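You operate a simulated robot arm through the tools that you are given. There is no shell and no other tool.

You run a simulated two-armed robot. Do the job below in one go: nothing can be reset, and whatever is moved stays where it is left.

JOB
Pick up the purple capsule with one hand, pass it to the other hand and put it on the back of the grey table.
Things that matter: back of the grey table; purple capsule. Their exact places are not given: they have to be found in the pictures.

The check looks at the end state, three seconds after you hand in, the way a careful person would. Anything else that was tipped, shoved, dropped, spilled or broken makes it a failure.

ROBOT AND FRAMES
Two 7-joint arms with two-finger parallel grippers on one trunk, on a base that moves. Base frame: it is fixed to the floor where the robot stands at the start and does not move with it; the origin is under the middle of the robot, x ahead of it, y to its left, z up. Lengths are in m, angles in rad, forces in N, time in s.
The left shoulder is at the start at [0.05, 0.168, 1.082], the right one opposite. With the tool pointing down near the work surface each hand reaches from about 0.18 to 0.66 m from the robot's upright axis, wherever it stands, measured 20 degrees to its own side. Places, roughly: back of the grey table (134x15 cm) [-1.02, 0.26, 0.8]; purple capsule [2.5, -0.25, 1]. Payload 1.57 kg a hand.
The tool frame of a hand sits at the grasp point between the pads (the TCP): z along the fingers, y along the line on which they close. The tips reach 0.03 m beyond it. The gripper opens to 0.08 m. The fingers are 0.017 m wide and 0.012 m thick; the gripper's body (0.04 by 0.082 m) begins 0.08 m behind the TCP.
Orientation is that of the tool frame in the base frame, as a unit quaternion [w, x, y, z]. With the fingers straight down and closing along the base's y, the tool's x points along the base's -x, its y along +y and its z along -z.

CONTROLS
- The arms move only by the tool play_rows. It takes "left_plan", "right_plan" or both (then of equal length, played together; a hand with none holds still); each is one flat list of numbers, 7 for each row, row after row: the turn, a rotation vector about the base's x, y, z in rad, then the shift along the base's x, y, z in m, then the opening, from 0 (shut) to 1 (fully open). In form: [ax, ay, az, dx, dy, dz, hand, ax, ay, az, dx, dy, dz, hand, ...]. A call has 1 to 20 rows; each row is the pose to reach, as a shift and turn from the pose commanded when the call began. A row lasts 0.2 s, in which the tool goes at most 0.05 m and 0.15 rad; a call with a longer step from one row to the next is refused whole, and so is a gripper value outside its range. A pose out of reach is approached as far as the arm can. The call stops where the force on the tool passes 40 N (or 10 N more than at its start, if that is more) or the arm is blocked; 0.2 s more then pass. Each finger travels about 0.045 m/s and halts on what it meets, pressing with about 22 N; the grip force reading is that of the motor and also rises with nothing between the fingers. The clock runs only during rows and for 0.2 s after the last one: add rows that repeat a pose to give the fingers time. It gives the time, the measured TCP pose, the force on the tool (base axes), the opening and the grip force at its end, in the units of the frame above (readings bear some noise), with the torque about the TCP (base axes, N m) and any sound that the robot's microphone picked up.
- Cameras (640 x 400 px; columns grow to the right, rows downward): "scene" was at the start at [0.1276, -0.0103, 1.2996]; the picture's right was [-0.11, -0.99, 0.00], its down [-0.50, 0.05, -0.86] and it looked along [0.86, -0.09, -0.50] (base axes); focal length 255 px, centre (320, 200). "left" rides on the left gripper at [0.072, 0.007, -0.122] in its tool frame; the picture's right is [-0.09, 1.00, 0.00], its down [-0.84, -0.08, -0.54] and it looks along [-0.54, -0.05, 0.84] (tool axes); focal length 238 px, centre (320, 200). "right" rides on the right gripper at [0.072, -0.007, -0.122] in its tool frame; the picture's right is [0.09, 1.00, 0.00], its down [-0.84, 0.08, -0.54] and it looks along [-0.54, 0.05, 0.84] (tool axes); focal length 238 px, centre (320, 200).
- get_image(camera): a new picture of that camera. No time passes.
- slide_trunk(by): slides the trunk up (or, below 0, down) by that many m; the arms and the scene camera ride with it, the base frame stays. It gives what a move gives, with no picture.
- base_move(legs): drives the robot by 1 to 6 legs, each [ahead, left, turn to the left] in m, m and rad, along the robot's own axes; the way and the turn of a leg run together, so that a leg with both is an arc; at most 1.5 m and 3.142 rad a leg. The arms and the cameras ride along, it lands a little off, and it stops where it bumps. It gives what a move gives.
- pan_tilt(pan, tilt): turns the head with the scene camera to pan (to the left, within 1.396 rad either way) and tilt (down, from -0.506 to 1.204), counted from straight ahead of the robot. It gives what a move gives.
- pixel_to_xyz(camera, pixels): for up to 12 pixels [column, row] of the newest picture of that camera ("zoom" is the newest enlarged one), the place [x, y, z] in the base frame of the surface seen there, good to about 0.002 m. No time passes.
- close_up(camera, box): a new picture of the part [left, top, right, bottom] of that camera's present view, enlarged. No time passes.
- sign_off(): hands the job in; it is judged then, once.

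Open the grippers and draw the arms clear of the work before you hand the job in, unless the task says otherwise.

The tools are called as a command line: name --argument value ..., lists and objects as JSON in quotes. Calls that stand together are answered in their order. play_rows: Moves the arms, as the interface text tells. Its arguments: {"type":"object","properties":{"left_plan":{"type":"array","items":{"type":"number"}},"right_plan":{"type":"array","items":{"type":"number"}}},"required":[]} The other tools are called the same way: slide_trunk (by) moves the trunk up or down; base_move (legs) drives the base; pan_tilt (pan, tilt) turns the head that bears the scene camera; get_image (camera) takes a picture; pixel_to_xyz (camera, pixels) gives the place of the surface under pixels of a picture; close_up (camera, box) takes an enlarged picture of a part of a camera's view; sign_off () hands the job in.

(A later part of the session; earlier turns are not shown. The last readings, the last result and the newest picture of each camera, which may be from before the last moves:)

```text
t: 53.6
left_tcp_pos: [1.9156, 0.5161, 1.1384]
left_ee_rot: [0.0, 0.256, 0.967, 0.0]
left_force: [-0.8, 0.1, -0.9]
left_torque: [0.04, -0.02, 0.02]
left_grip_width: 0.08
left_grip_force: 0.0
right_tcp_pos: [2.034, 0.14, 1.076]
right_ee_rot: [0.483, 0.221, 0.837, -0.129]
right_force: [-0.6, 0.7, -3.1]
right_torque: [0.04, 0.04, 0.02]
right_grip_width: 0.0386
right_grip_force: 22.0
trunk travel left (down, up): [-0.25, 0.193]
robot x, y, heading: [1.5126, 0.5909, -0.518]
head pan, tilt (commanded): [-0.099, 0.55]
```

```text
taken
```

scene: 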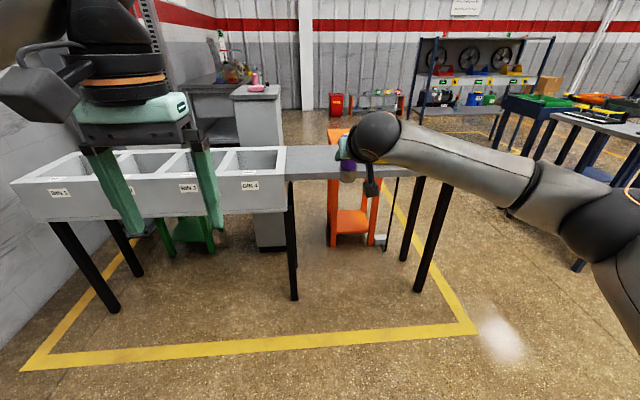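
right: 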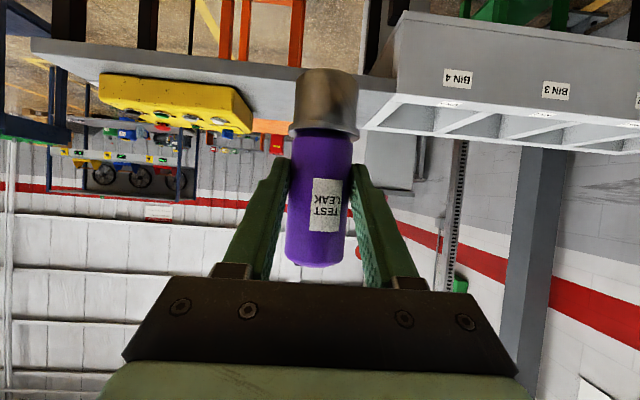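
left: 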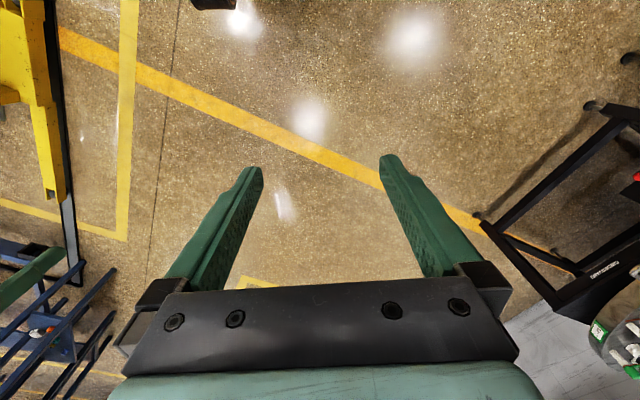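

Both hands are in free space now. I slide the base to the right to more open floor, away from the round tray table, before the hand-over.

base_move --legs '[[0.0, -0.6, 0.0]]'

get_image --camera "left"

```text
t: 59.3
left_tcp_pos: [1.6213, -0.0002, 1.1386]
left_ee_rot: [-0.001, 0.257, 0.966, 0.0]
left_force: [0.1, -0.6, 0.5]
left_torque: [0.03, 0.0, -0.01]
left_grip_width: 0.08
left_grip_force: 0.1
right_tcp_pos: [1.7374, -0.3755, 1.0754]
right_ee_rot: [0.483, 0.224, 0.836, -0.132]
right_force: [0.4, -0.2, -2.5]
right_torque: [0.02, 0.01, 0.0]
right_grip_width: 0.0384
right_grip_force: 21.5
trunk travel left (down, up): [-0.25, 0.193]
robot x, y, heading: [1.218, 0.0795, -0.52]
head pan, tilt (commanded): [-0.099, 0.55]
```

```text
taken
```

left: 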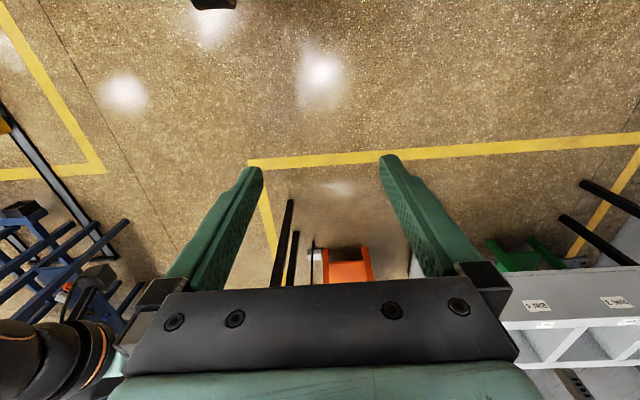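

Free floor around. I turn the right hand (with the capsule) 45° to point forward-left in front of the chest, while raising the left hand and yawing it the other way by 45°, so their closing directions become perpendicular.

play_rows --left_plan '[0, 0, -0.1122, 0.0057, 0.0099, 0.0171, 1, 0, 0, -0.2244, 0.0114, 0.0198, 0.0343, 1, 0, 0, -0.3366, 0.0171, 0.0297, 0.0514, 1, 0, 0, -0.4488, 0.0227, 0.0397, 0.0686, 1, 0, 0, -0.561, 0.0284, 0.0496, 0.0857, 1, 0, 0, -0.6732, 0.0341, 0.0595, 0.1029, 1, 0, 0, -0.7854, 0.0398, 0.0694, 0.12, 1, 0, 0, -0.7854, 0.0398, 0.0694, 0.12, 1]' --right_plan '[0, 0, 0.1122, -0.0123, 0.0291, 0, 0, 0, 0, 0.2244, -0.0246, 0.0582, 0, 0, 0, 0, 0.3366, -0.0369, 0.0873, 0, 0, 0, 0, 0.4488, -0.0492, 0.1165, 0, 0, 0, 0, 0.561, -0.0615, 0.1456, 0, 0, 0, 0, 0.6732, -0.0738, 0.1747, 0, 0, 0, 0, 0.7854, -0.0861, 0.2038, 0, 0, 0, 0, 0.7854, -0.0861, 0.2038, 0, 0]'

pan_tilt --pan 0.0 --tilt 0.6

get_image --camera "scene"

get_image --camera "left"

```text
t: 61.1
left_tcp_pos: [1.6246, 0.0581, 1.2168]
left_ee_rot: [0.001, 0.608, 0.794, 0.0]
left_force: [0.0, 0.1, 0.2]
left_torque: [-0.02, 0.0, 0.0]
left_grip_width: 0.0799
left_grip_force: 0.0
left hand out of reach, approached as far as the arm can: row 6, 7, 8
right_tcp_pos: [1.6493, -0.17, 1.076]
right_ee_rot: [0.496, -0.114, 0.858, 0.064]
right_force: [0.8, 0.9, -3.1]
right_torque: [0.0, 0.05, 0.02]
right_grip_width: 0.0384
right_grip_force: 22.3
trunk travel left (down, up): [-0.25, 0.193]
robot x, y, heading: [1.2135, 0.0742, -0.519]
head pan, tilt (commanded): [-0.099, 0.55]
```

```text
t: 61.8
left_tcp_pos: [1.6241, 0.0575, 1.2156]
left_ee_rot: [0.001, 0.607, 0.795, -0.001]
left_force: [-1.1, -0.1, 0.0]
left_torque: [-0.04, -0.03, 0.02]
left_grip_width: 0.0801
left_grip_force: 0.0
right_tcp_pos: [1.6491, -0.1692, 1.0764]
right_ee_rot: [0.496, -0.113, 0.859, 0.063]
right_force: [-0.2, -0.5, -2.6]
right_torque: [0.0, 0.01, 0.02]
right_grip_width: 0.0382
right_grip_force: 21.5
trunk travel left (down, up): [-0.25, 0.193]
robot x, y, heading: [1.2159, 0.0726, -0.524]
head pan, tilt (commanded): [0.0, 0.6]
```

```text
taken
```

scene: 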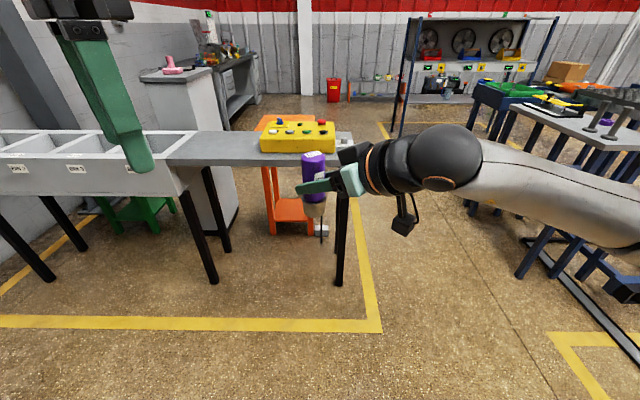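

```text
taken
```

left: 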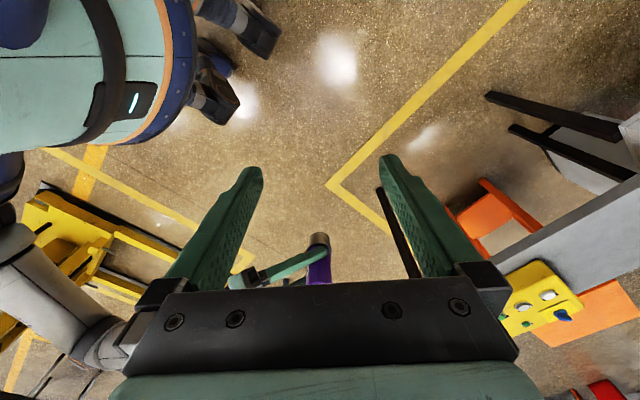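

The two hands are now set at right angles: right points at azimuth 0.26, left closes along azimuth 0.27. The left hand stopped at z 1.216 (its reach limit upward). I measure the held capsule from the scene and right views.

close_up --camera "scene" --box '[270, 120, 430, 220]'

pixel_to_xyz --camera "zoom" --pixels '[[172, 128], [172, 145], [172, 170], [130, 160], [215, 160], [170, 310], [175, 340], [180, 375], [155, 250], [260, 250]]'

get_image --camera "right"

```text
4.00 times, centred on (350, 170) of scene
```

zoom: 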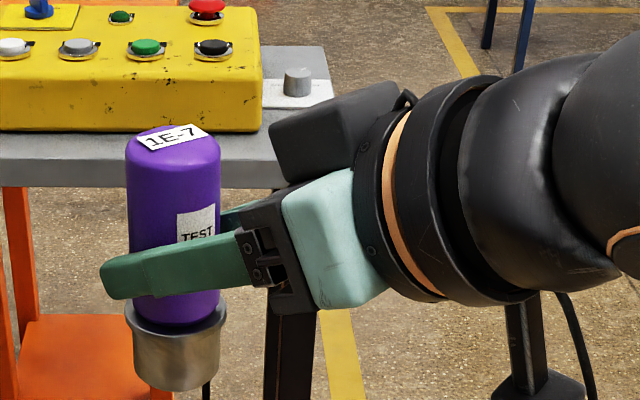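

```text
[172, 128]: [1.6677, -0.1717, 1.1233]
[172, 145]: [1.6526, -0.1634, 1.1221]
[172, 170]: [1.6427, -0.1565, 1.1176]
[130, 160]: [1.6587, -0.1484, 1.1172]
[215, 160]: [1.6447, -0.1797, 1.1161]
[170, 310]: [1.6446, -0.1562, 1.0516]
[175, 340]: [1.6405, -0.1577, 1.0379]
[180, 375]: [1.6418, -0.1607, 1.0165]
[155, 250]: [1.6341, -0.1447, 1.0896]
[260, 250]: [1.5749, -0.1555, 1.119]
```

```text
taken
```

right: 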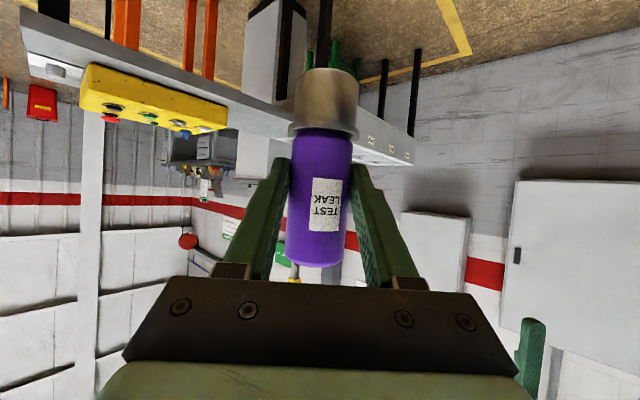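

A dark block sits on top of the right gripper at (330,130) in the zoom. I measure it, since the left hand will come down close to it.

pixel_to_xyz --camera "zoom" --pixels '[[285, 170], [278, 135], [290, 120], [330, 130], [390, 90], [340, 105], [300, 200], [345, 180], [420, 110], [470, 90], [240, 210], [280, 200]]'

pixel_to_xyz --camera "scene" --pixels '[[340, 155], [342, 150], [362, 150], [150, 165], [110, 60], [95, 30], [75, 5]]'

```text
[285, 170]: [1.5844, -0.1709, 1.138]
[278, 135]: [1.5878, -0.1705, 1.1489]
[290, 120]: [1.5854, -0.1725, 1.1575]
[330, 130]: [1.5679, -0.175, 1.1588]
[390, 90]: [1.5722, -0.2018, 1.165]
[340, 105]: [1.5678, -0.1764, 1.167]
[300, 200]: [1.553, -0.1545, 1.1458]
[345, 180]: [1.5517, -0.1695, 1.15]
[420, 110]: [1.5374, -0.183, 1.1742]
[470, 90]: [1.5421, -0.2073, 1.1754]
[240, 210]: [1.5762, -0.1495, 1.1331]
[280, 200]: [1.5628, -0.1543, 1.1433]
```

```text
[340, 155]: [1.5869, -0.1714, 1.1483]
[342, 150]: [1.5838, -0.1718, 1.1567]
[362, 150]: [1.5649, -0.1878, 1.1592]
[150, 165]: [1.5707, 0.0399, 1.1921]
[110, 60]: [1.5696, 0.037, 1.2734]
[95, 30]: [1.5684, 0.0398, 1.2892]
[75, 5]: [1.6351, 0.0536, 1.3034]
```

The capsule axis is at about [1.6575, -0.166] with its top at z 1.126; the block's front is 7 cm behind it, top z 1.167. I lower the right hand 10 cm for more headroom and lower the left a little to get it off its reach limit.

play_rows --left_plan '[0, 0, 0, 0, 0, -0.015, 1, 0, 0, 0, 0, 0, -0.03, 1, 0, 0, 0, 0, 0, -0.045, 1, 0, 0, 0, 0, 0, -0.06, 1, 0, 0, 0, 0, 0, -0.06, 1]' --right_plan '[0, 0, 0, 0, 0, -0.025, 0, 0, 0, 0, 0, 0, -0.05, 0, 0, 0, 0, 0, 0, -0.075, 0, 0, 0, 0, 0, 0, -0.1, 0, 0, 0, 0, 0, 0, -0.1, 0]'

```text
t: 63.0
left_tcp_pos: [1.6248, 0.0587, 1.1577]
left_ee_rot: [-0.001, 0.608, 0.794, 0.0]
left_force: [0.1, -0.7, -0.7]
left_torque: [-0.02, 0.05, 0.02]
left_grip_width: 0.0802
left_grip_force: 0.0
right_tcp_pos: [1.6497, -0.1716, 0.9763]
right_ee_rot: [0.496, -0.113, 0.859, 0.063]
right_force: [0.0, 0.3, -2.7]
right_torque: [0.02, 0.03, 0.02]
right_grip_width: 0.0384
right_grip_force: 22.2
trunk travel left (down, up): [-0.25, 0.193]
robot x, y, heading: [1.2193, 0.074, -0.523]
head pan, tilt (commanded): [0.0, 0.6]
```

The left hand now is at [1.625, 0.059, 1.158]. I move it over the capsule at z≈1.13 with the gripper partly open (6 cm), staying above everything on the right hand.

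play_rows --left_plan '[0, 0, 0, 0.0055, -0.0376, -0.005, 0.75, 0, 0, 0, 0.011, -0.0752, -0.01, 0.75, 0, 0, 0, 0.0165, -0.1128, -0.015, 0.75, 0, 0, 0, 0.022, -0.1504, -0.02, 0.75, 0, 0, 0, 0.0275, -0.188, -0.024, 0.75, 0, 0, 0, 0.033, -0.2257, -0.028, 0.75, 0, 0, 0, 0.033, -0.2257, -0.028, 0.75]'

get_image --camera "left"

get_image --camera "scene"

```text
t: 64.6
left_tcp_pos: [1.6444, -0.1571, 1.1219]
left_ee_rot: [0.0, 0.607, 0.794, 0.0]
left_force: [0.3, -0.9, -0.4]
left_torque: [0.04, -0.03, -0.01]
left_grip_width: 0.0599
left_grip_force: 0.1
left hand out of reach, approached as far as the arm can: row 6, 7
right_tcp_pos: [1.6479, -0.1725, 0.9774]
right_ee_rot: [0.496, -0.113, 0.859, 0.063]
right_force: [0.2, -0.7, -2.7]
right_torque: [0.0, 0.03, 0.03]
right_grip_width: 0.0384
right_grip_force: 22.2
trunk travel left (down, up): [-0.25, 0.193]
robot x, y, heading: [1.2158, 0.0806, -0.521]
head pan, tilt (commanded): [0.0, 0.6]
```

```text
taken
```

left: 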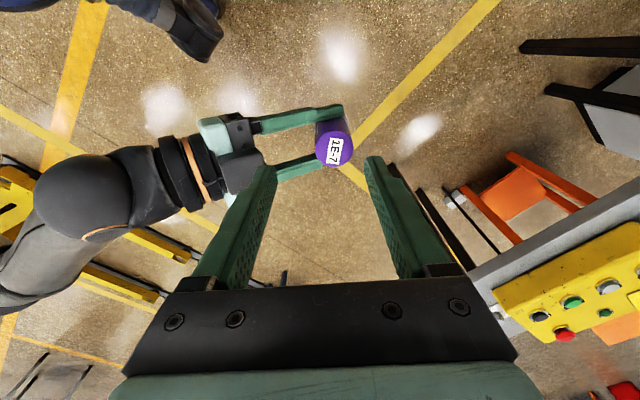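

```text
taken
```

scene: 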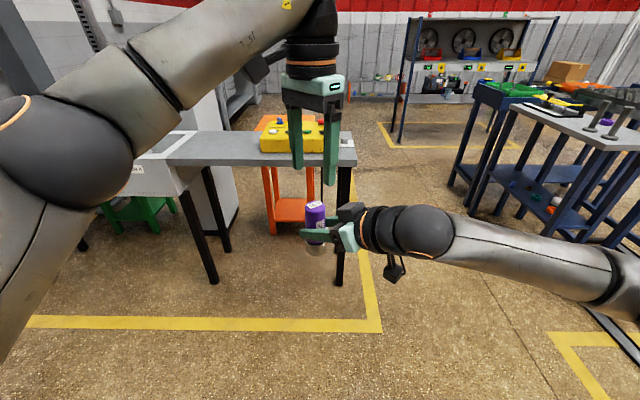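

The left hand hit its reach limit at this height; the capsule is seen at (333,148) in its view, slightly off. I bring both hands nearer to the body by 7 cm and lower the right hand 3 cm more.

play_rows --left_plan '[0, 0, 0, -0.011, 0.0163, 0, 0.75, 0, 0, 0, -0.022, 0.0327, 0, 0.75, 0, 0, 0, -0.033, 0.049, 0, 0.75, 0, 0, 0, -0.033, 0.049, 0, 0.75]' --right_plan '[0, 0, 0, -0.0153, 0.0203, -0.01, 0, 0, 0, 0, -0.0305, 0.0405, -0.02, 0, 0, 0, 0, -0.0458, 0.0608, -0.03, 0, 0, 0, 0, -0.0458, 0.0608, -0.03, 0]'

get_image --camera "left"

get_image --camera "scene"

```text
t: 65.6
left_tcp_pos: [1.6095, -0.1095, 1.1243]
left_ee_rot: [0.0, 0.607, 0.795, 0.0]
left_force: [0.9, -0.5, 0.1]
left_torque: [0.01, 0.02, 0.01]
left_grip_width: 0.0599
left_grip_force: 0.1
right_tcp_pos: [1.6025, -0.1108, 0.9458]
right_ee_rot: [0.496, -0.113, 0.858, 0.063]
right_force: [0.2, 0.1, -3.4]
right_torque: [-0.01, 0.01, 0.02]
right_grip_width: 0.0381
right_grip_force: 22.5
trunk travel left (down, up): [-0.25, 0.193]
robot x, y, heading: [1.2153, 0.0773, -0.522]
head pan, tilt (commanded): [0.0, 0.6]
```

```text
taken
```

left: 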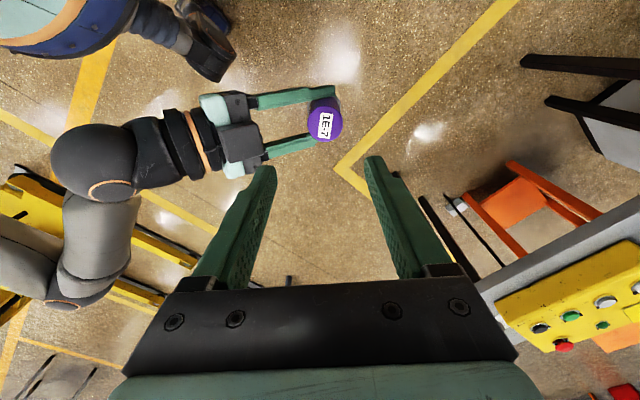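

```text
taken
```

scene: 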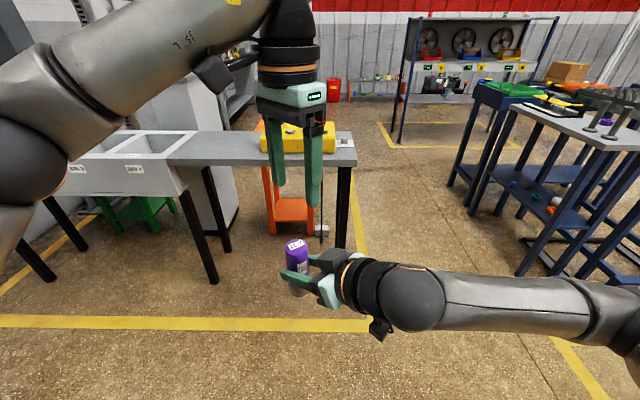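

Both reached their poses. I measure the capsule's top in the left view, near (325,125), to line the left hand up.

close_up --camera "left" --box '[280, 70, 376, 160]'

close_up --camera "scene" --box '[260, 220, 420, 340]'

```text
4.44 times, centred on (328, 115) of left
```

zoom: 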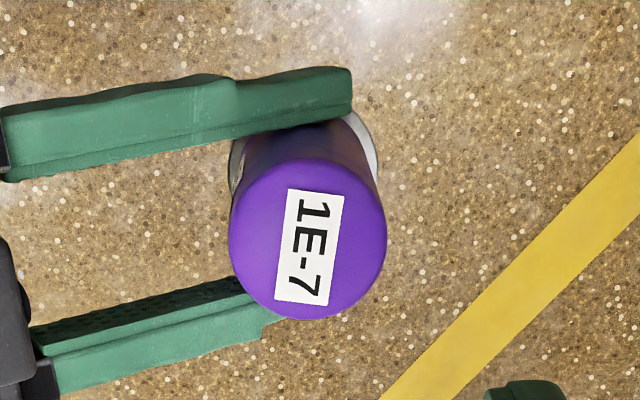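

```text
3.33 times, centred on (340, 280) of scene
```

zoom: 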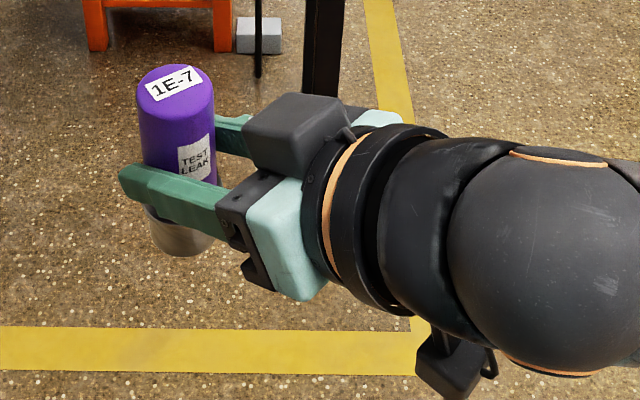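

pixel_to_xyz --camera "left" --pixels '[[325, 124], [314, 124], [337, 124], [325, 113], [325, 136], [320, 119], [331, 129]]'

pixel_to_xyz --camera "zoom" --pixels '[[175, 85], [175, 110], [175, 140], [142, 120], [210, 120], [185, 235], [275, 110], [260, 130], [300, 100], [245, 140], [310, 130], [350, 130]]'

```text
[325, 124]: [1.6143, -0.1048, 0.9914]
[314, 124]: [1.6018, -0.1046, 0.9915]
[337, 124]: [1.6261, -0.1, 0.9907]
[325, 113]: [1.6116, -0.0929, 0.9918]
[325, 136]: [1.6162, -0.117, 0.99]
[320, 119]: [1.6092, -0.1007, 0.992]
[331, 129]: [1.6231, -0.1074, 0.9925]
```

```text
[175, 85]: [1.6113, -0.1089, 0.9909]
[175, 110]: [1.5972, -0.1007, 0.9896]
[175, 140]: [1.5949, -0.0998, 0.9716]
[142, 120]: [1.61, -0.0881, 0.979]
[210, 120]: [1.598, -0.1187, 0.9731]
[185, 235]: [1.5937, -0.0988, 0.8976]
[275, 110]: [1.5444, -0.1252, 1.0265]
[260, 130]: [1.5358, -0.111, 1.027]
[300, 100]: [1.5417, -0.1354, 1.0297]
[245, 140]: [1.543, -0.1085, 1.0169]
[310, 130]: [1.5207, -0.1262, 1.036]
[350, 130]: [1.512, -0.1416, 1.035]
```

The capsule top is centred near [1.613, -0.106] at z 0.9915; left view comparison says I should shift the left hand about (+4, +4.5) mm. I lower it to just above the capsule top and check alignment.

play_rows --left_plan '[0, 0, 0, 0.004, 0.0045, -0.02, 0.75, 0, 0, 0, 0.004, 0.0045, -0.045, 0.75, 0, 0, 0, 0.004, 0.0045, -0.07, 0.75, 0, 0, 0, 0.004, 0.0045, -0.085, 0.75, 0, 0, 0, 0.004, 0.0045, -0.085, 0.75]'

get_image --camera "left"

close_up --camera "scene" --box '[240, 180, 420, 320]'

```text
t: 66.8
left_tcp_pos: [1.6149, -0.1039, 1.0392]
left_ee_rot: [-0.001, 0.608, 0.794, -0.001]
left_force: [0.8, -0.7, -0.5]
left_torque: [0.0, 0.0, -0.01]
left_grip_width: 0.0601
left_grip_force: 0.1
right_tcp_pos: [1.6018, -0.1096, 0.9467]
right_ee_rot: [0.497, -0.113, 0.858, 0.063]
right_force: [-0.9, 0.6, -2.5]
right_torque: [0.0, 0.05, -0.02]
right_grip_width: 0.0384
right_grip_force: 22.0
trunk travel left (down, up): [-0.25, 0.193]
robot x, y, heading: [1.2156, 0.0767, -0.519]
head pan, tilt (commanded): [0.0, 0.6]
```

```text
taken
```

left: 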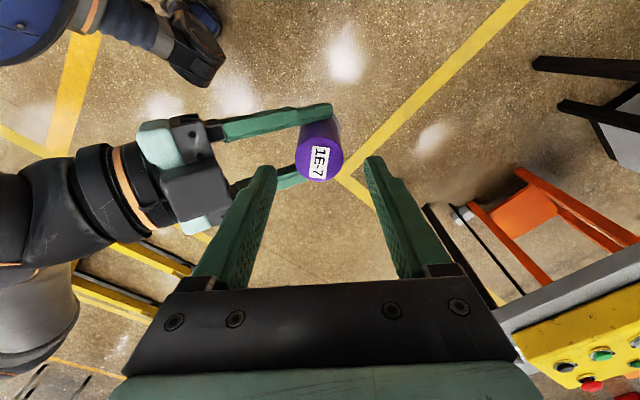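

```text
2.86 times, centred on (330, 250) of scene
```

zoom: 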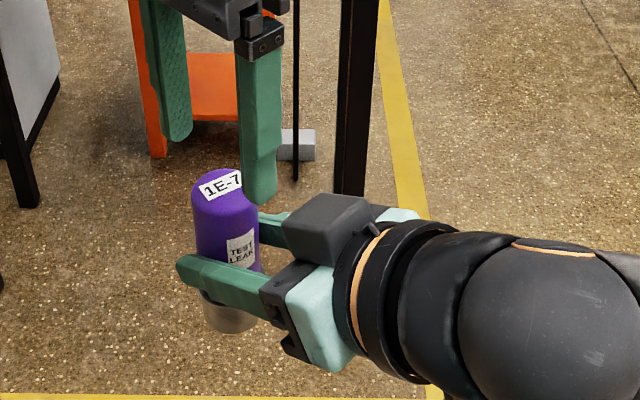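

The capsule top sits at (321,161) where the tool axis should cross, so alignment is within 2 mm. I descend 6 cm so the left fingers straddle the capsule's upper part, between the right fingers.

play_rows --left_plan '[0, 0, 0, 0.001, 0, -0.015, 0.75, 0, 0, 0, 0.001, 0, -0.03, 0.75, 0, 0, 0, 0.001, 0, -0.045, 0.75, 0, 0, 0, 0.001, 0, -0.061, 0.75, 0, 0, 0, 0.001, 0, -0.061, 0.75]'

get_image --camera "left"

close_up --camera "scene" --box '[240, 180, 420, 320]'

```text
t: 68.0
left_tcp_pos: [1.6155, -0.1035, 0.9789]
left_ee_rot: [0.0, 0.607, 0.795, 0.001]
left_force: [0.7, 1.4, 0.4]
left_torque: [0.02, 0.0, -0.01]
left_grip_width: 0.0599
left_grip_force: 0.0
right_tcp_pos: [1.6024, -0.1092, 0.9448]
right_ee_rot: [0.496, -0.113, 0.858, 0.064]
right_force: [0.0, 0.2, -3.1]
right_torque: [-0.03, 0.03, 0.0]
right_grip_width: 0.0385
right_grip_force: 22.1
trunk travel left (down, up): [-0.25, 0.193]
robot x, y, heading: [1.2158, 0.0739, -0.526]
head pan, tilt (commanded): [0.0, 0.6]
```

```text
taken
```

left: 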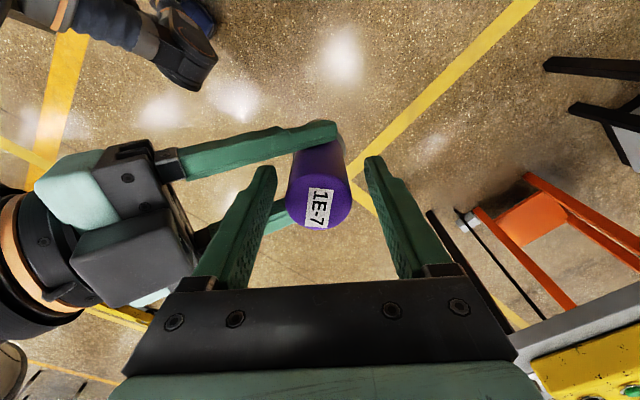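

```text
2.86 times, centred on (330, 250) of scene
```

zoom: 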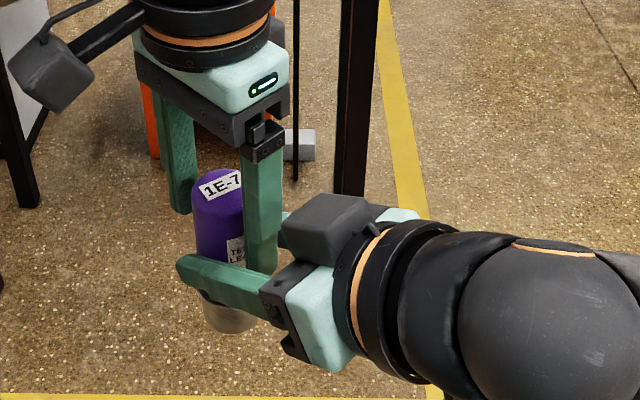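

No contact forces, and the capsule is between the left fingers. I close the left gripper while the right still holds.

play_rows --left_plan '[0, 0, 0, 0, 0, 0, 0.55, 0, 0, 0, 0, 0, 0, 0.4, 0, 0, 0, 0, 0, 0, 0, 0, 0, 0, 0, 0, 0, 0, 0, 0, 0, 0, 0, 0, 0, 0, 0, 0, 0, 0, 0, 0]'

get_image --camera "left"

get_image --camera "right"

```text
t: 69.4
left_tcp_pos: [1.6151, -0.1034, 0.9788]
left_ee_rot: [-0.001, 0.608, 0.794, -0.001]
left_force: [-11.4, -3.6, 0.2]
left_torque: [-0.1, 0.15, -0.01]
left_grip_width: 0.0386
left_grip_force: 21.8
right_tcp_pos: [1.6031, -0.1099, 0.9475]
right_ee_rot: [0.496, -0.114, 0.858, 0.064]
right_force: [10.9, 3.0, -2.8]
right_torque: [-0.02, 0.23, -0.03]
right_grip_width: 0.0381
right_grip_force: 21.9
trunk travel left (down, up): [-0.25, 0.193]
robot x, y, heading: [1.2191, 0.0763, -0.526]
head pan, tilt (commanded): [0.0, 0.6]
```

```text
taken
```

left: 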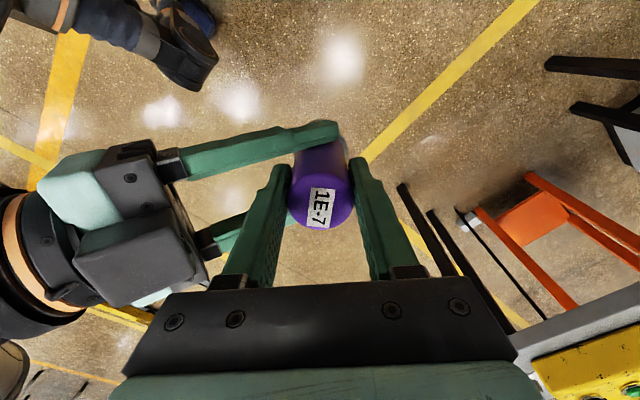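

```text
taken
```

right: 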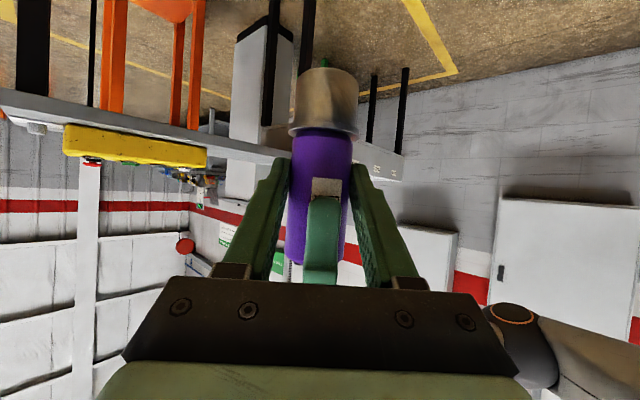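

The left hand grips at 38.6 mm with 21.8 N; a small 11 N side load exists between the hands. I relieve it by 1.5 mm on the left, then open the right gripper fully.

play_rows --left_plan '[0, 0, 0, -0.0012, -0.0003, 0, 0, 0, 0, 0, -0.0012, -0.0003, 0, 0, 0, 0, 0, -0.0012, -0.0003, 0, 0, 0, 0, 0, -0.0012, -0.0003, 0, 0, 0, 0, 0, -0.0012, -0.0003, 0, 0, 0, 0, 0, -0.0012, -0.0003, 0, 0]' --right_plan '[0, 0, 0, 0, 0, 0, 0, 0, 0, 0, 0, 0, 0, 0.6, 0, 0, 0, 0, 0, 0, 0.8, 0, 0, 0, 0, 0, 0, 1, 0, 0, 0, 0, 0, 0, 1, 0, 0, 0, 0, 0, 0, 1]'

get_image --camera "right"

get_image --camera "left"

```text
t: 70.8
left_tcp_pos: [1.6135, -0.1041, 0.9788]
left_ee_rot: [0.0, 0.607, 0.795, 0.0]
left_force: [0.3, -0.4, 0.2]
left_torque: [-0.01, 0.02, -0.02]
left_grip_width: 0.0384
left_grip_force: 21.9
right_tcp_pos: [1.6042, -0.1096, 0.9467]
right_ee_rot: [0.495, -0.115, 0.859, 0.064]
right_force: [-0.4, 0.4, 0.7]
right_torque: [0.0, 0.0, 0.02]
right_grip_width: 0.0803
right_grip_force: 0.0
trunk travel left (down, up): [-0.25, 0.193]
robot x, y, heading: [1.218, 0.0763, -0.518]
head pan, tilt (commanded): [0.0, 0.6]
```

```text
taken
```

right: 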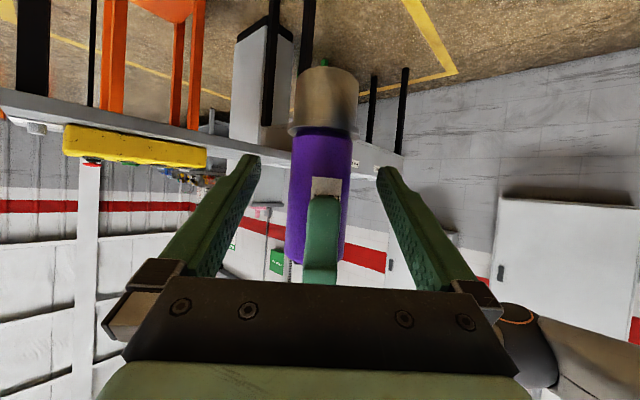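

```text
taken
```

left: 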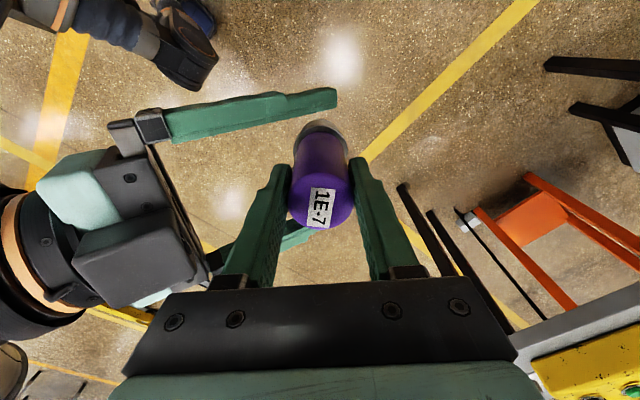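

The left hand holds the capsule, and the right fingers are open on both sides. I back the right hand out horizontally.

play_rows --right_plan '[0, 0, 0, -0.0242, -0.0064, 0, 1, 0, 0, 0, -0.0484, -0.0127, 0, 1, 0, 0, 0, -0.0774, -0.0203, 0, 1, 0, 0, 0, -0.1064, -0.0279, 0, 1, 0, 0, 0, -0.1354, -0.0356, 0, 1, 0, 0, 0, -0.1354, -0.0356, 0, 1]'

get_image --camera "scene"

get_image --camera "right"

```text
t: 72.2
left_tcp_pos: [1.6139, -0.1047, 0.9784]
left_ee_rot: [0.001, 0.607, 0.794, 0.0]
left_force: [0.2, 0.7, -0.2]
left_torque: [0.03, 0.02, -0.01]
left_grip_width: 0.0388
left_grip_force: 22.3
right_tcp_pos: [1.5286, -0.1563, 0.938]
right_ee_rot: [0.496, -0.114, 0.858, 0.064]
right_force: [-0.5, 0.7, -0.2]
right_torque: [-0.01, 0.0, -0.01]
right_grip_width: 0.0801
right_grip_force: 0.1
right hand out of reach, approached as far as the arm can: row 3, 4, 5, 6
trunk travel left (down, up): [-0.25, 0.193]
robot x, y, heading: [1.2181, 0.0729, -0.519]
head pan, tilt (commanded): [0.0, 0.6]
```

```text
taken
```

scene: 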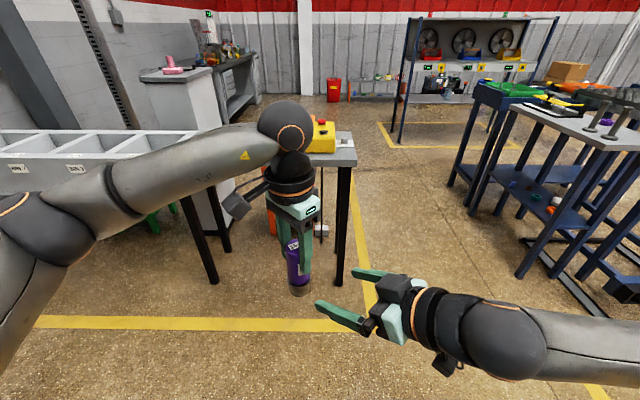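

```text
taken
```

right: 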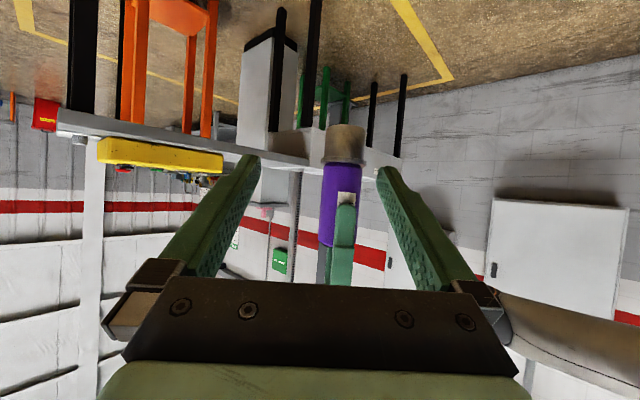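

The capsule now hangs upright in the left hand at (297,270), free of the right hand. I swing the right hand away to the right, up and pointing ahead again.

play_rows --right_plan '[0, 0, -0.02, -0.0073, -0.0297, 0.005, 1, 0, 0, -0.1, -0.0146, -0.0593, 0.015, 1, 0, 0, -0.2, -0.0219, -0.089, 0.035, 1, 0, 0, -0.32, -0.0292, -0.1187, 0.06, 1, 0, 0, -0.44, -0.0365, -0.1483, 0.085, 1, 0, 0, -0.56, -0.0438, -0.178, 0.11, 1, 0, 0, -0.68, -0.0511, -0.2076, 0.135, 1, 0, 0, -0.785, -0.0584, -0.2373, 0.16, 1, 0, 0, -0.785, -0.0584, -0.2373, 0.16, 1]'

get_image --camera "scene"

close_up --camera "scene" --box '[240, 180, 360, 310]'

```text
t: 74.2
left_tcp_pos: [1.6147, -0.1033, 0.9778]
left_ee_rot: [0.0, 0.607, 0.795, 0.0]
left_force: [0.7, 0.7, -0.5]
left_torque: [0.04, -0.04, -0.03]
left_grip_width: 0.0383
left_grip_force: 21.8
right_tcp_pos: [1.4691, -0.3962, 1.0962]
right_ee_rot: [0.482, 0.225, 0.837, -0.131]
right_force: [-0.8, 0.8, -0.1]
right_torque: [0.03, 0.02, 0.02]
right_grip_width: 0.08
right_grip_force: 0.1
right hand out of reach, approached as far as the arm can: row 2, 3, 4
trunk travel left (down, up): [-0.25, 0.193]
robot x, y, heading: [1.215, 0.0769, -0.522]
head pan, tilt (commanded): [0.0, 0.6]
```

```text
taken
```

scene: 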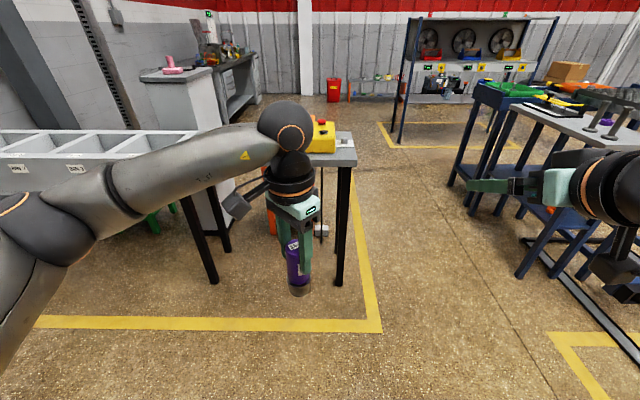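

```text
3.08 times, centred on (300, 245) of scene
```

zoom: 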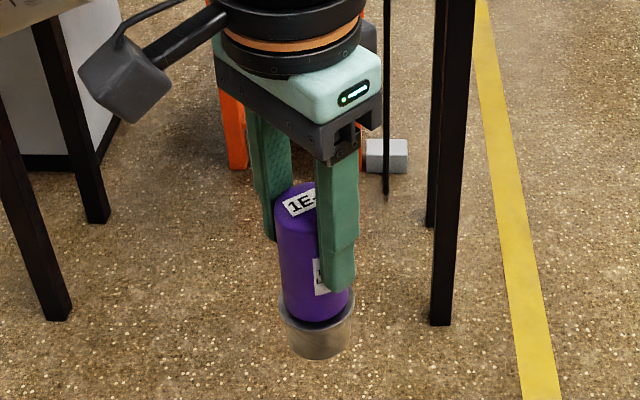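

The left hand holds the capsule upright. I measure its top and base again to know the exact offset from the left TCP, checking it has not slipped.

pixel_to_xyz --camera "zoom" --pixels '[[298, 190], [298, 205], [295, 240], [300, 300], [315, 330], [315, 345], [318, 356], [285, 310], [350, 310], [318, 362]]'

```text
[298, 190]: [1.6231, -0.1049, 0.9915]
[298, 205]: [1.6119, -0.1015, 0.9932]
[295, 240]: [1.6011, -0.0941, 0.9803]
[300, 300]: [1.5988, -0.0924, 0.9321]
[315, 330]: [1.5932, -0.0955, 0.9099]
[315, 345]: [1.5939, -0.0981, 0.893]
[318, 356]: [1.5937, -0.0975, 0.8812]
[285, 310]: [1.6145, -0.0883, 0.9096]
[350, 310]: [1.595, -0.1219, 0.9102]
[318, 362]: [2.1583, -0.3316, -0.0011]
```

Top at z 0.9925 and base bottom at about z 0.876, so the bottom is 0.1025 m below the left TCP, with no slip. I raise the left hand, turn its yaw back to normal and shift it to its own side for driving.

play_rows --left_plan '[0, 0, 0.112, 0.0071, 0.0124, 0.015, 0, 0, 0, 0.224, 0.0142, 0.0248, 0.03, 0, 0, 0, 0.336, 0.0213, 0.0372, 0.045, 0, 0, 0, 0.448, 0.0284, 0.0496, 0.06, 0, 0, 0, 0.56, 0.0356, 0.062, 0.075, 0, 0, 0, 0.672, 0.0427, 0.0744, 0.09, 0, 0, 0, 0.785, 0.0498, 0.0868, 0.1, 0, 0, 0, 0.785, 0.0498, 0.0868, 0.1, 0]'

get_image --camera "left"

```text
t: 76.0
left_tcp_pos: [1.6643, -0.0187, 1.0788]
left_ee_rot: [0.0, 0.257, 0.966, 0.0]
left_force: [-0.5, -0.2, -2.6]
left_torque: [-0.01, 0.02, -0.01]
left_grip_width: 0.0387
left_grip_force: 22.9
right_tcp_pos: [1.4687, -0.3967, 1.0962]
right_ee_rot: [0.482, 0.224, 0.837, -0.131]
right_force: [0.1, 1.1, 0.5]
right_torque: [0.01, 0.02, 0.02]
right_grip_width: 0.0803
right_grip_force: 0.1
trunk travel left (down, up): [-0.25, 0.193]
robot x, y, heading: [1.2165, 0.0763, -0.518]
head pan, tilt (commanded): [0.0, 0.6]
```

```text
taken
```

left: 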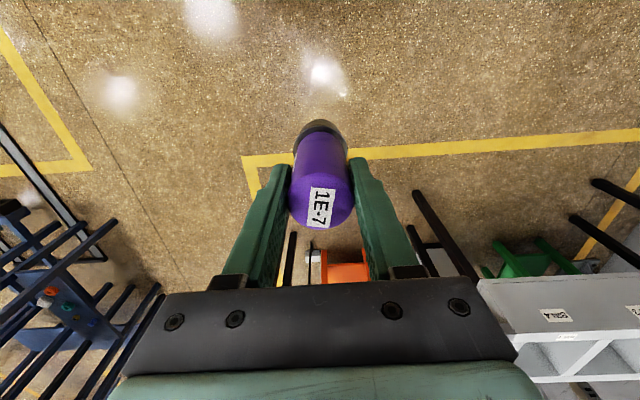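

Now the left hand carries the 2.6 N weight. I turn the base in place to face the grey table (heading about 2.6).

base_move --legs '[[0.0, 0.0, 3.118]]'

pan_tilt --pan 0.35 --tilt 0.4

get_image --camera "scene"

```text
t: 83.7
left_tcp_pos: [0.7704, 0.1673, 1.0781]
left_ee_rot: [0.0, 0.967, -0.254, 0.0]
left_force: [0.2, -0.7, -3.6]
left_torque: [0.01, 0.01, 0.01]
left_grip_width: 0.0382
left_grip_force: 22.0
right_tcp_pos: [0.9625, 0.5468, 1.0961]
right_ee_rot: [-0.129, 0.838, -0.22, -0.483]
right_force: [-0.2, 0.4, -1.1]
right_torque: [0.01, 0.03, -0.01]
right_grip_width: 0.0799
right_grip_force: 0.0
trunk travel left (down, up): [-0.25, 0.193]
robot x, y, heading: [1.2178, 0.0786, 2.63]
head pan, tilt (commanded): [0.0, 0.6]
```

```text
t: 84.6
left_tcp_pos: [0.7693, 0.1679, 1.0768]
left_ee_rot: [0.0, 0.967, -0.253, -0.001]
left_force: [-0.2, 0.4, -1.6]
left_torque: [-0.01, -0.02, 0.02]
left_grip_width: 0.0384
left_grip_force: 21.9
right_tcp_pos: [0.9619, 0.5461, 1.0959]
right_ee_rot: [-0.128, 0.838, -0.22, -0.483]
right_force: [0.9, 0.2, 0.0]
right_torque: [-0.01, -0.03, -0.02]
right_grip_width: 0.0801
right_grip_force: 0.1
trunk travel left (down, up): [-0.25, 0.193]
robot x, y, heading: [1.2193, 0.0757, 2.63]
head pan, tilt (commanded): [0.351, 0.4]
```

```text
taken
```

scene: 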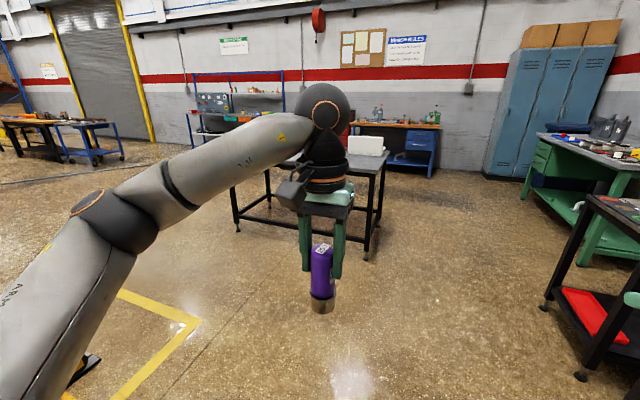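

Heading is 2.63 and the way is free. I drive diagonally toward the grey table, stopping about 0.6 m short, then survey its top.

base_move --legs '[[1.0, 0.65, 0.0]]'

pan_tilt --pan -0.1 --tilt 0.5

get_image --camera "scene"

```text
t: 90.6
left_tcp_pos: [-0.411, 0.0805, 1.0773]
left_ee_rot: [0.0, 0.97, -0.242, 0.0]
left_force: [0.4, -1.4, -2.8]
left_torque: [-0.01, 0.01, 0.01]
left_grip_width: 0.0385
left_grip_force: 22.1
right_tcp_pos: [-0.2281, 0.4648, 1.0959]
right_ee_rot: [-0.123, 0.84, -0.21, -0.484]
right_force: [-0.4, 0.0, -0.6]
right_torque: [0.01, 0.0, 0.01]
right_grip_width: 0.0798
right_grip_force: 0.1
trunk travel left (down, up): [-0.25, 0.193]
robot x, y, heading: [0.0349, 0.0012, 2.656]
head pan, tilt (commanded): [0.351, 0.4]
```

```text
t: 91.5
left_tcp_pos: [-0.4101, 0.08, 1.0781]
left_ee_rot: [0.0, 0.97, -0.242, 0.0]
left_force: [0.7, 1.6, -2.4]
left_torque: [-0.02, -0.01, -0.03]
left_grip_width: 0.0387
left_grip_force: 21.8
right_tcp_pos: [-0.2284, 0.4649, 1.0951]
right_ee_rot: [-0.123, 0.84, -0.209, -0.485]
right_force: [0.2, 0.8, -0.3]
right_torque: [0.02, -0.02, -0.02]
right_grip_width: 0.0801
right_grip_force: 0.1
trunk travel left (down, up): [-0.25, 0.193]
robot x, y, heading: [0.04, 0.0007, 2.652]
head pan, tilt (commanded): [-0.099, 0.499]
```

```text
taken
```

scene: 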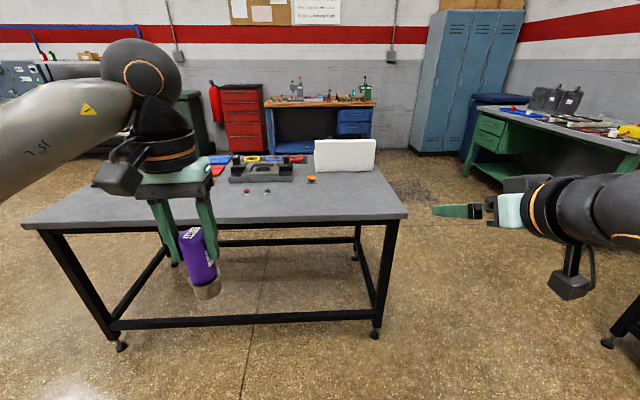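

The table is in full view with its near edge from (22,226) to (407,217). I measure its corners, the items and the far edge.

pixel_to_xyz --camera "scene" --pixels '[[28, 223], [404, 213], [300, 215], [378, 171], [246, 191], [267, 192], [311, 181], [235, 183], [290, 182], [320, 170], [130, 210], [90, 200]]'

close_up --camera "scene" --box '[10, 130, 420, 250]'

```text
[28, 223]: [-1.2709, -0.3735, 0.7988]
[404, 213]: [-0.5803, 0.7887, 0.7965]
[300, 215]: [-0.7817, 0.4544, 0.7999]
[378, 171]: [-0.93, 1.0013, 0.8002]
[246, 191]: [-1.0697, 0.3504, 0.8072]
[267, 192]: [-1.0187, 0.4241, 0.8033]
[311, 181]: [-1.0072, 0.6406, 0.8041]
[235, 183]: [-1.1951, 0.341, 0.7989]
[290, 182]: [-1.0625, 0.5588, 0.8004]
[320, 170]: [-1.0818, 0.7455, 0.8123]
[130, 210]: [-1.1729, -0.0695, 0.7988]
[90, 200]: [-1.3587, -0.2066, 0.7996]
```

```text
1.56 times, centred on (215, 190) of scene
```

zoom: 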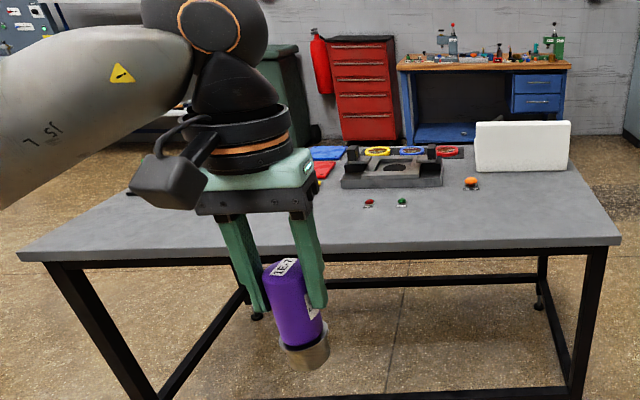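

The near edge runs along direction (0.511, 0.860); the strip centre [-1.02, 0.26] is 0.11–0.12 m inside it and free, with the red and green buttons just beyond it. I choose a spot at about [-1.08, 0.157] on the strip's midline and drive in, in two steps.

base_move --legs '[[0.0, 0.0, -0.047], [0.28, 0.278, 0.0]]'

pan_tilt --pan 0.1 --tilt 0.6

get_image --camera "scene"

```text
t: 94.9
left_tcp_pos: [-0.7866, 0.0043, 1.0791]
left_ee_rot: [-0.001, 0.965, -0.264, 0.0]
left_force: [-0.7, 0.8, -3.0]
left_torque: [-0.02, 0.04, -0.01]
left_grip_width: 0.0382
left_grip_force: 21.9
right_tcp_pos: [-0.5878, 0.3811, 1.0957]
right_ee_rot: [-0.134, 0.835, -0.23, -0.482]
right_force: [0.1, -0.3, -0.1]
right_torque: [-0.02, 0.0, 0.0]
right_grip_width: 0.08
right_grip_force: 0.2
trunk travel left (down, up): [-0.25, 0.193]
robot x, y, heading: [-0.3433, -0.0976, 2.603]
head pan, tilt (commanded): [-0.099, 0.499]
```

```text
t: 95.7
left_tcp_pos: [-0.7868, 0.0045, 1.077]
left_ee_rot: [0.0, 0.964, -0.265, 0.0]
left_force: [0.7, -0.3, -3.5]
left_torque: [-0.03, -0.01, 0.04]
left_grip_width: 0.0383
left_grip_force: 21.7
right_tcp_pos: [-0.587, 0.3804, 1.0967]
right_ee_rot: [-0.134, 0.835, -0.229, -0.481]
right_force: [-0.8, -0.4, 0.6]
right_torque: [-0.02, 0.01, -0.01]
right_grip_width: 0.0802
right_grip_force: 0.0
trunk travel left (down, up): [-0.25, 0.193]
robot x, y, heading: [-0.3366, -0.0937, 2.609]
head pan, tilt (commanded): [0.099, 0.6]
```

```text
taken
```

scene: 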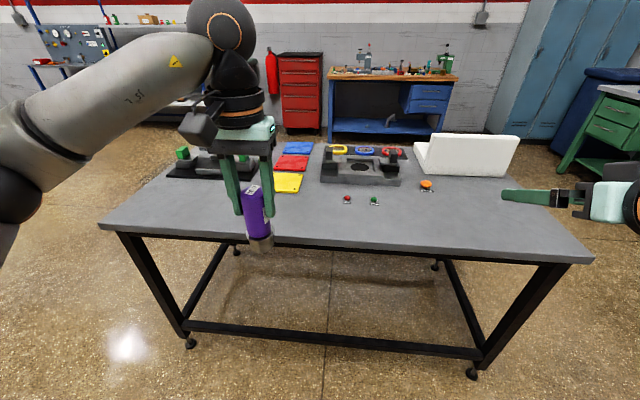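

The strip near the table's near edge is empty around (260–330, 215). I drive 0.2 m straight ahead, keeping the base about 0.44 m from the edge.

base_move --legs '[[0.2, 0.0, 0.0]]'

get_image --camera "scene"

get_image --camera "left"

```text
t: 97.3
left_tcp_pos: [-0.9604, 0.1121, 1.0766]
left_ee_rot: [0.0, 0.964, -0.267, 0.0]
left_force: [0.5, 0.1, -2.4]
left_torque: [-0.04, -0.02, 0.01]
left_grip_width: 0.0383
left_grip_force: 22.3
right_tcp_pos: [-0.7594, 0.487, 1.0954]
right_ee_rot: [-0.136, 0.834, -0.232, -0.481]
right_force: [-1.1, 0.1, 1.0]
right_torque: [0.03, -0.02, 0.0]
right_grip_width: 0.08
right_grip_force: 0.1
trunk travel left (down, up): [-0.25, 0.193]
robot x, y, heading: [-0.5147, 0.0092, 2.602]
head pan, tilt (commanded): [0.099, 0.6]
```

```text
taken
```

scene: 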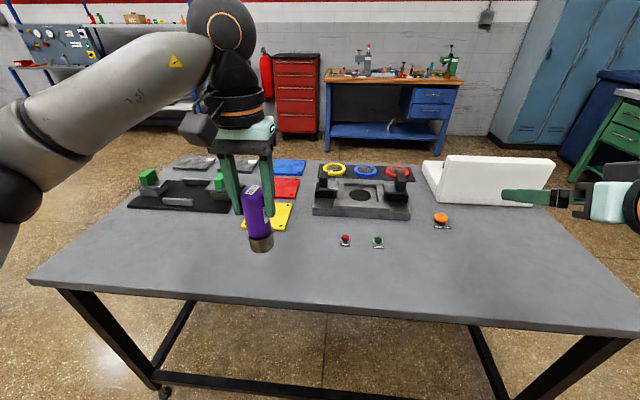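

```text
taken
```

left: 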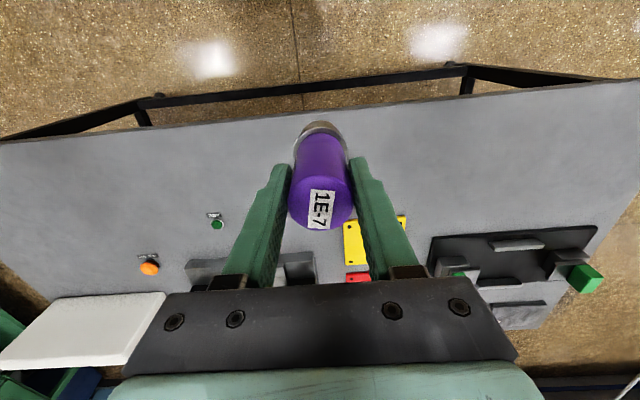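

The table is now just before me. I measure the near edge, the closest items and table surface heights around the chosen spot.

pixel_to_xyz --camera "scene" --pixels '[[150, 288], [250, 296], [350, 305], [450, 313], [345, 242], [378, 243], [250, 229], [280, 232], [260, 265], [220, 250], [300, 260], [36, 277]]'

close_up --camera "scene" --box '[150, 200, 420, 330]'

```text
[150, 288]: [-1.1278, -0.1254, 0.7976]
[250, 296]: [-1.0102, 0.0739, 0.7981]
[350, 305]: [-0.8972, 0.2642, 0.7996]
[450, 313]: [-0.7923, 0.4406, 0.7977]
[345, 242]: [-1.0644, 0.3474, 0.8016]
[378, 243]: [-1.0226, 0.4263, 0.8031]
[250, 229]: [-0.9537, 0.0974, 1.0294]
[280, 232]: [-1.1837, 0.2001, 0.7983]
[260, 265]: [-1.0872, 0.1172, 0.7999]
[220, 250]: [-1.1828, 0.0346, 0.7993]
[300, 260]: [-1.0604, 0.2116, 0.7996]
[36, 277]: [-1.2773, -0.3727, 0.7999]
```

```text
2.37 times, centred on (285, 265) of scene
```

zoom: 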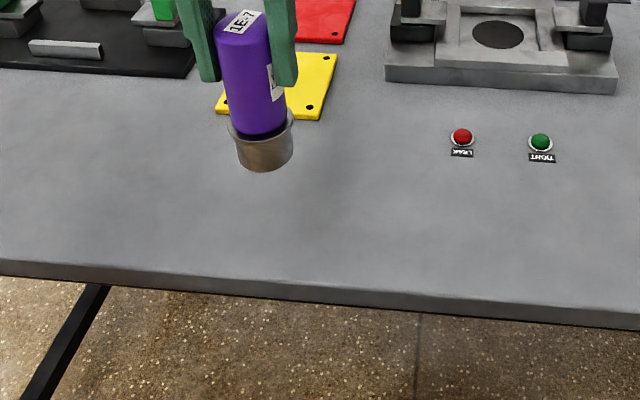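

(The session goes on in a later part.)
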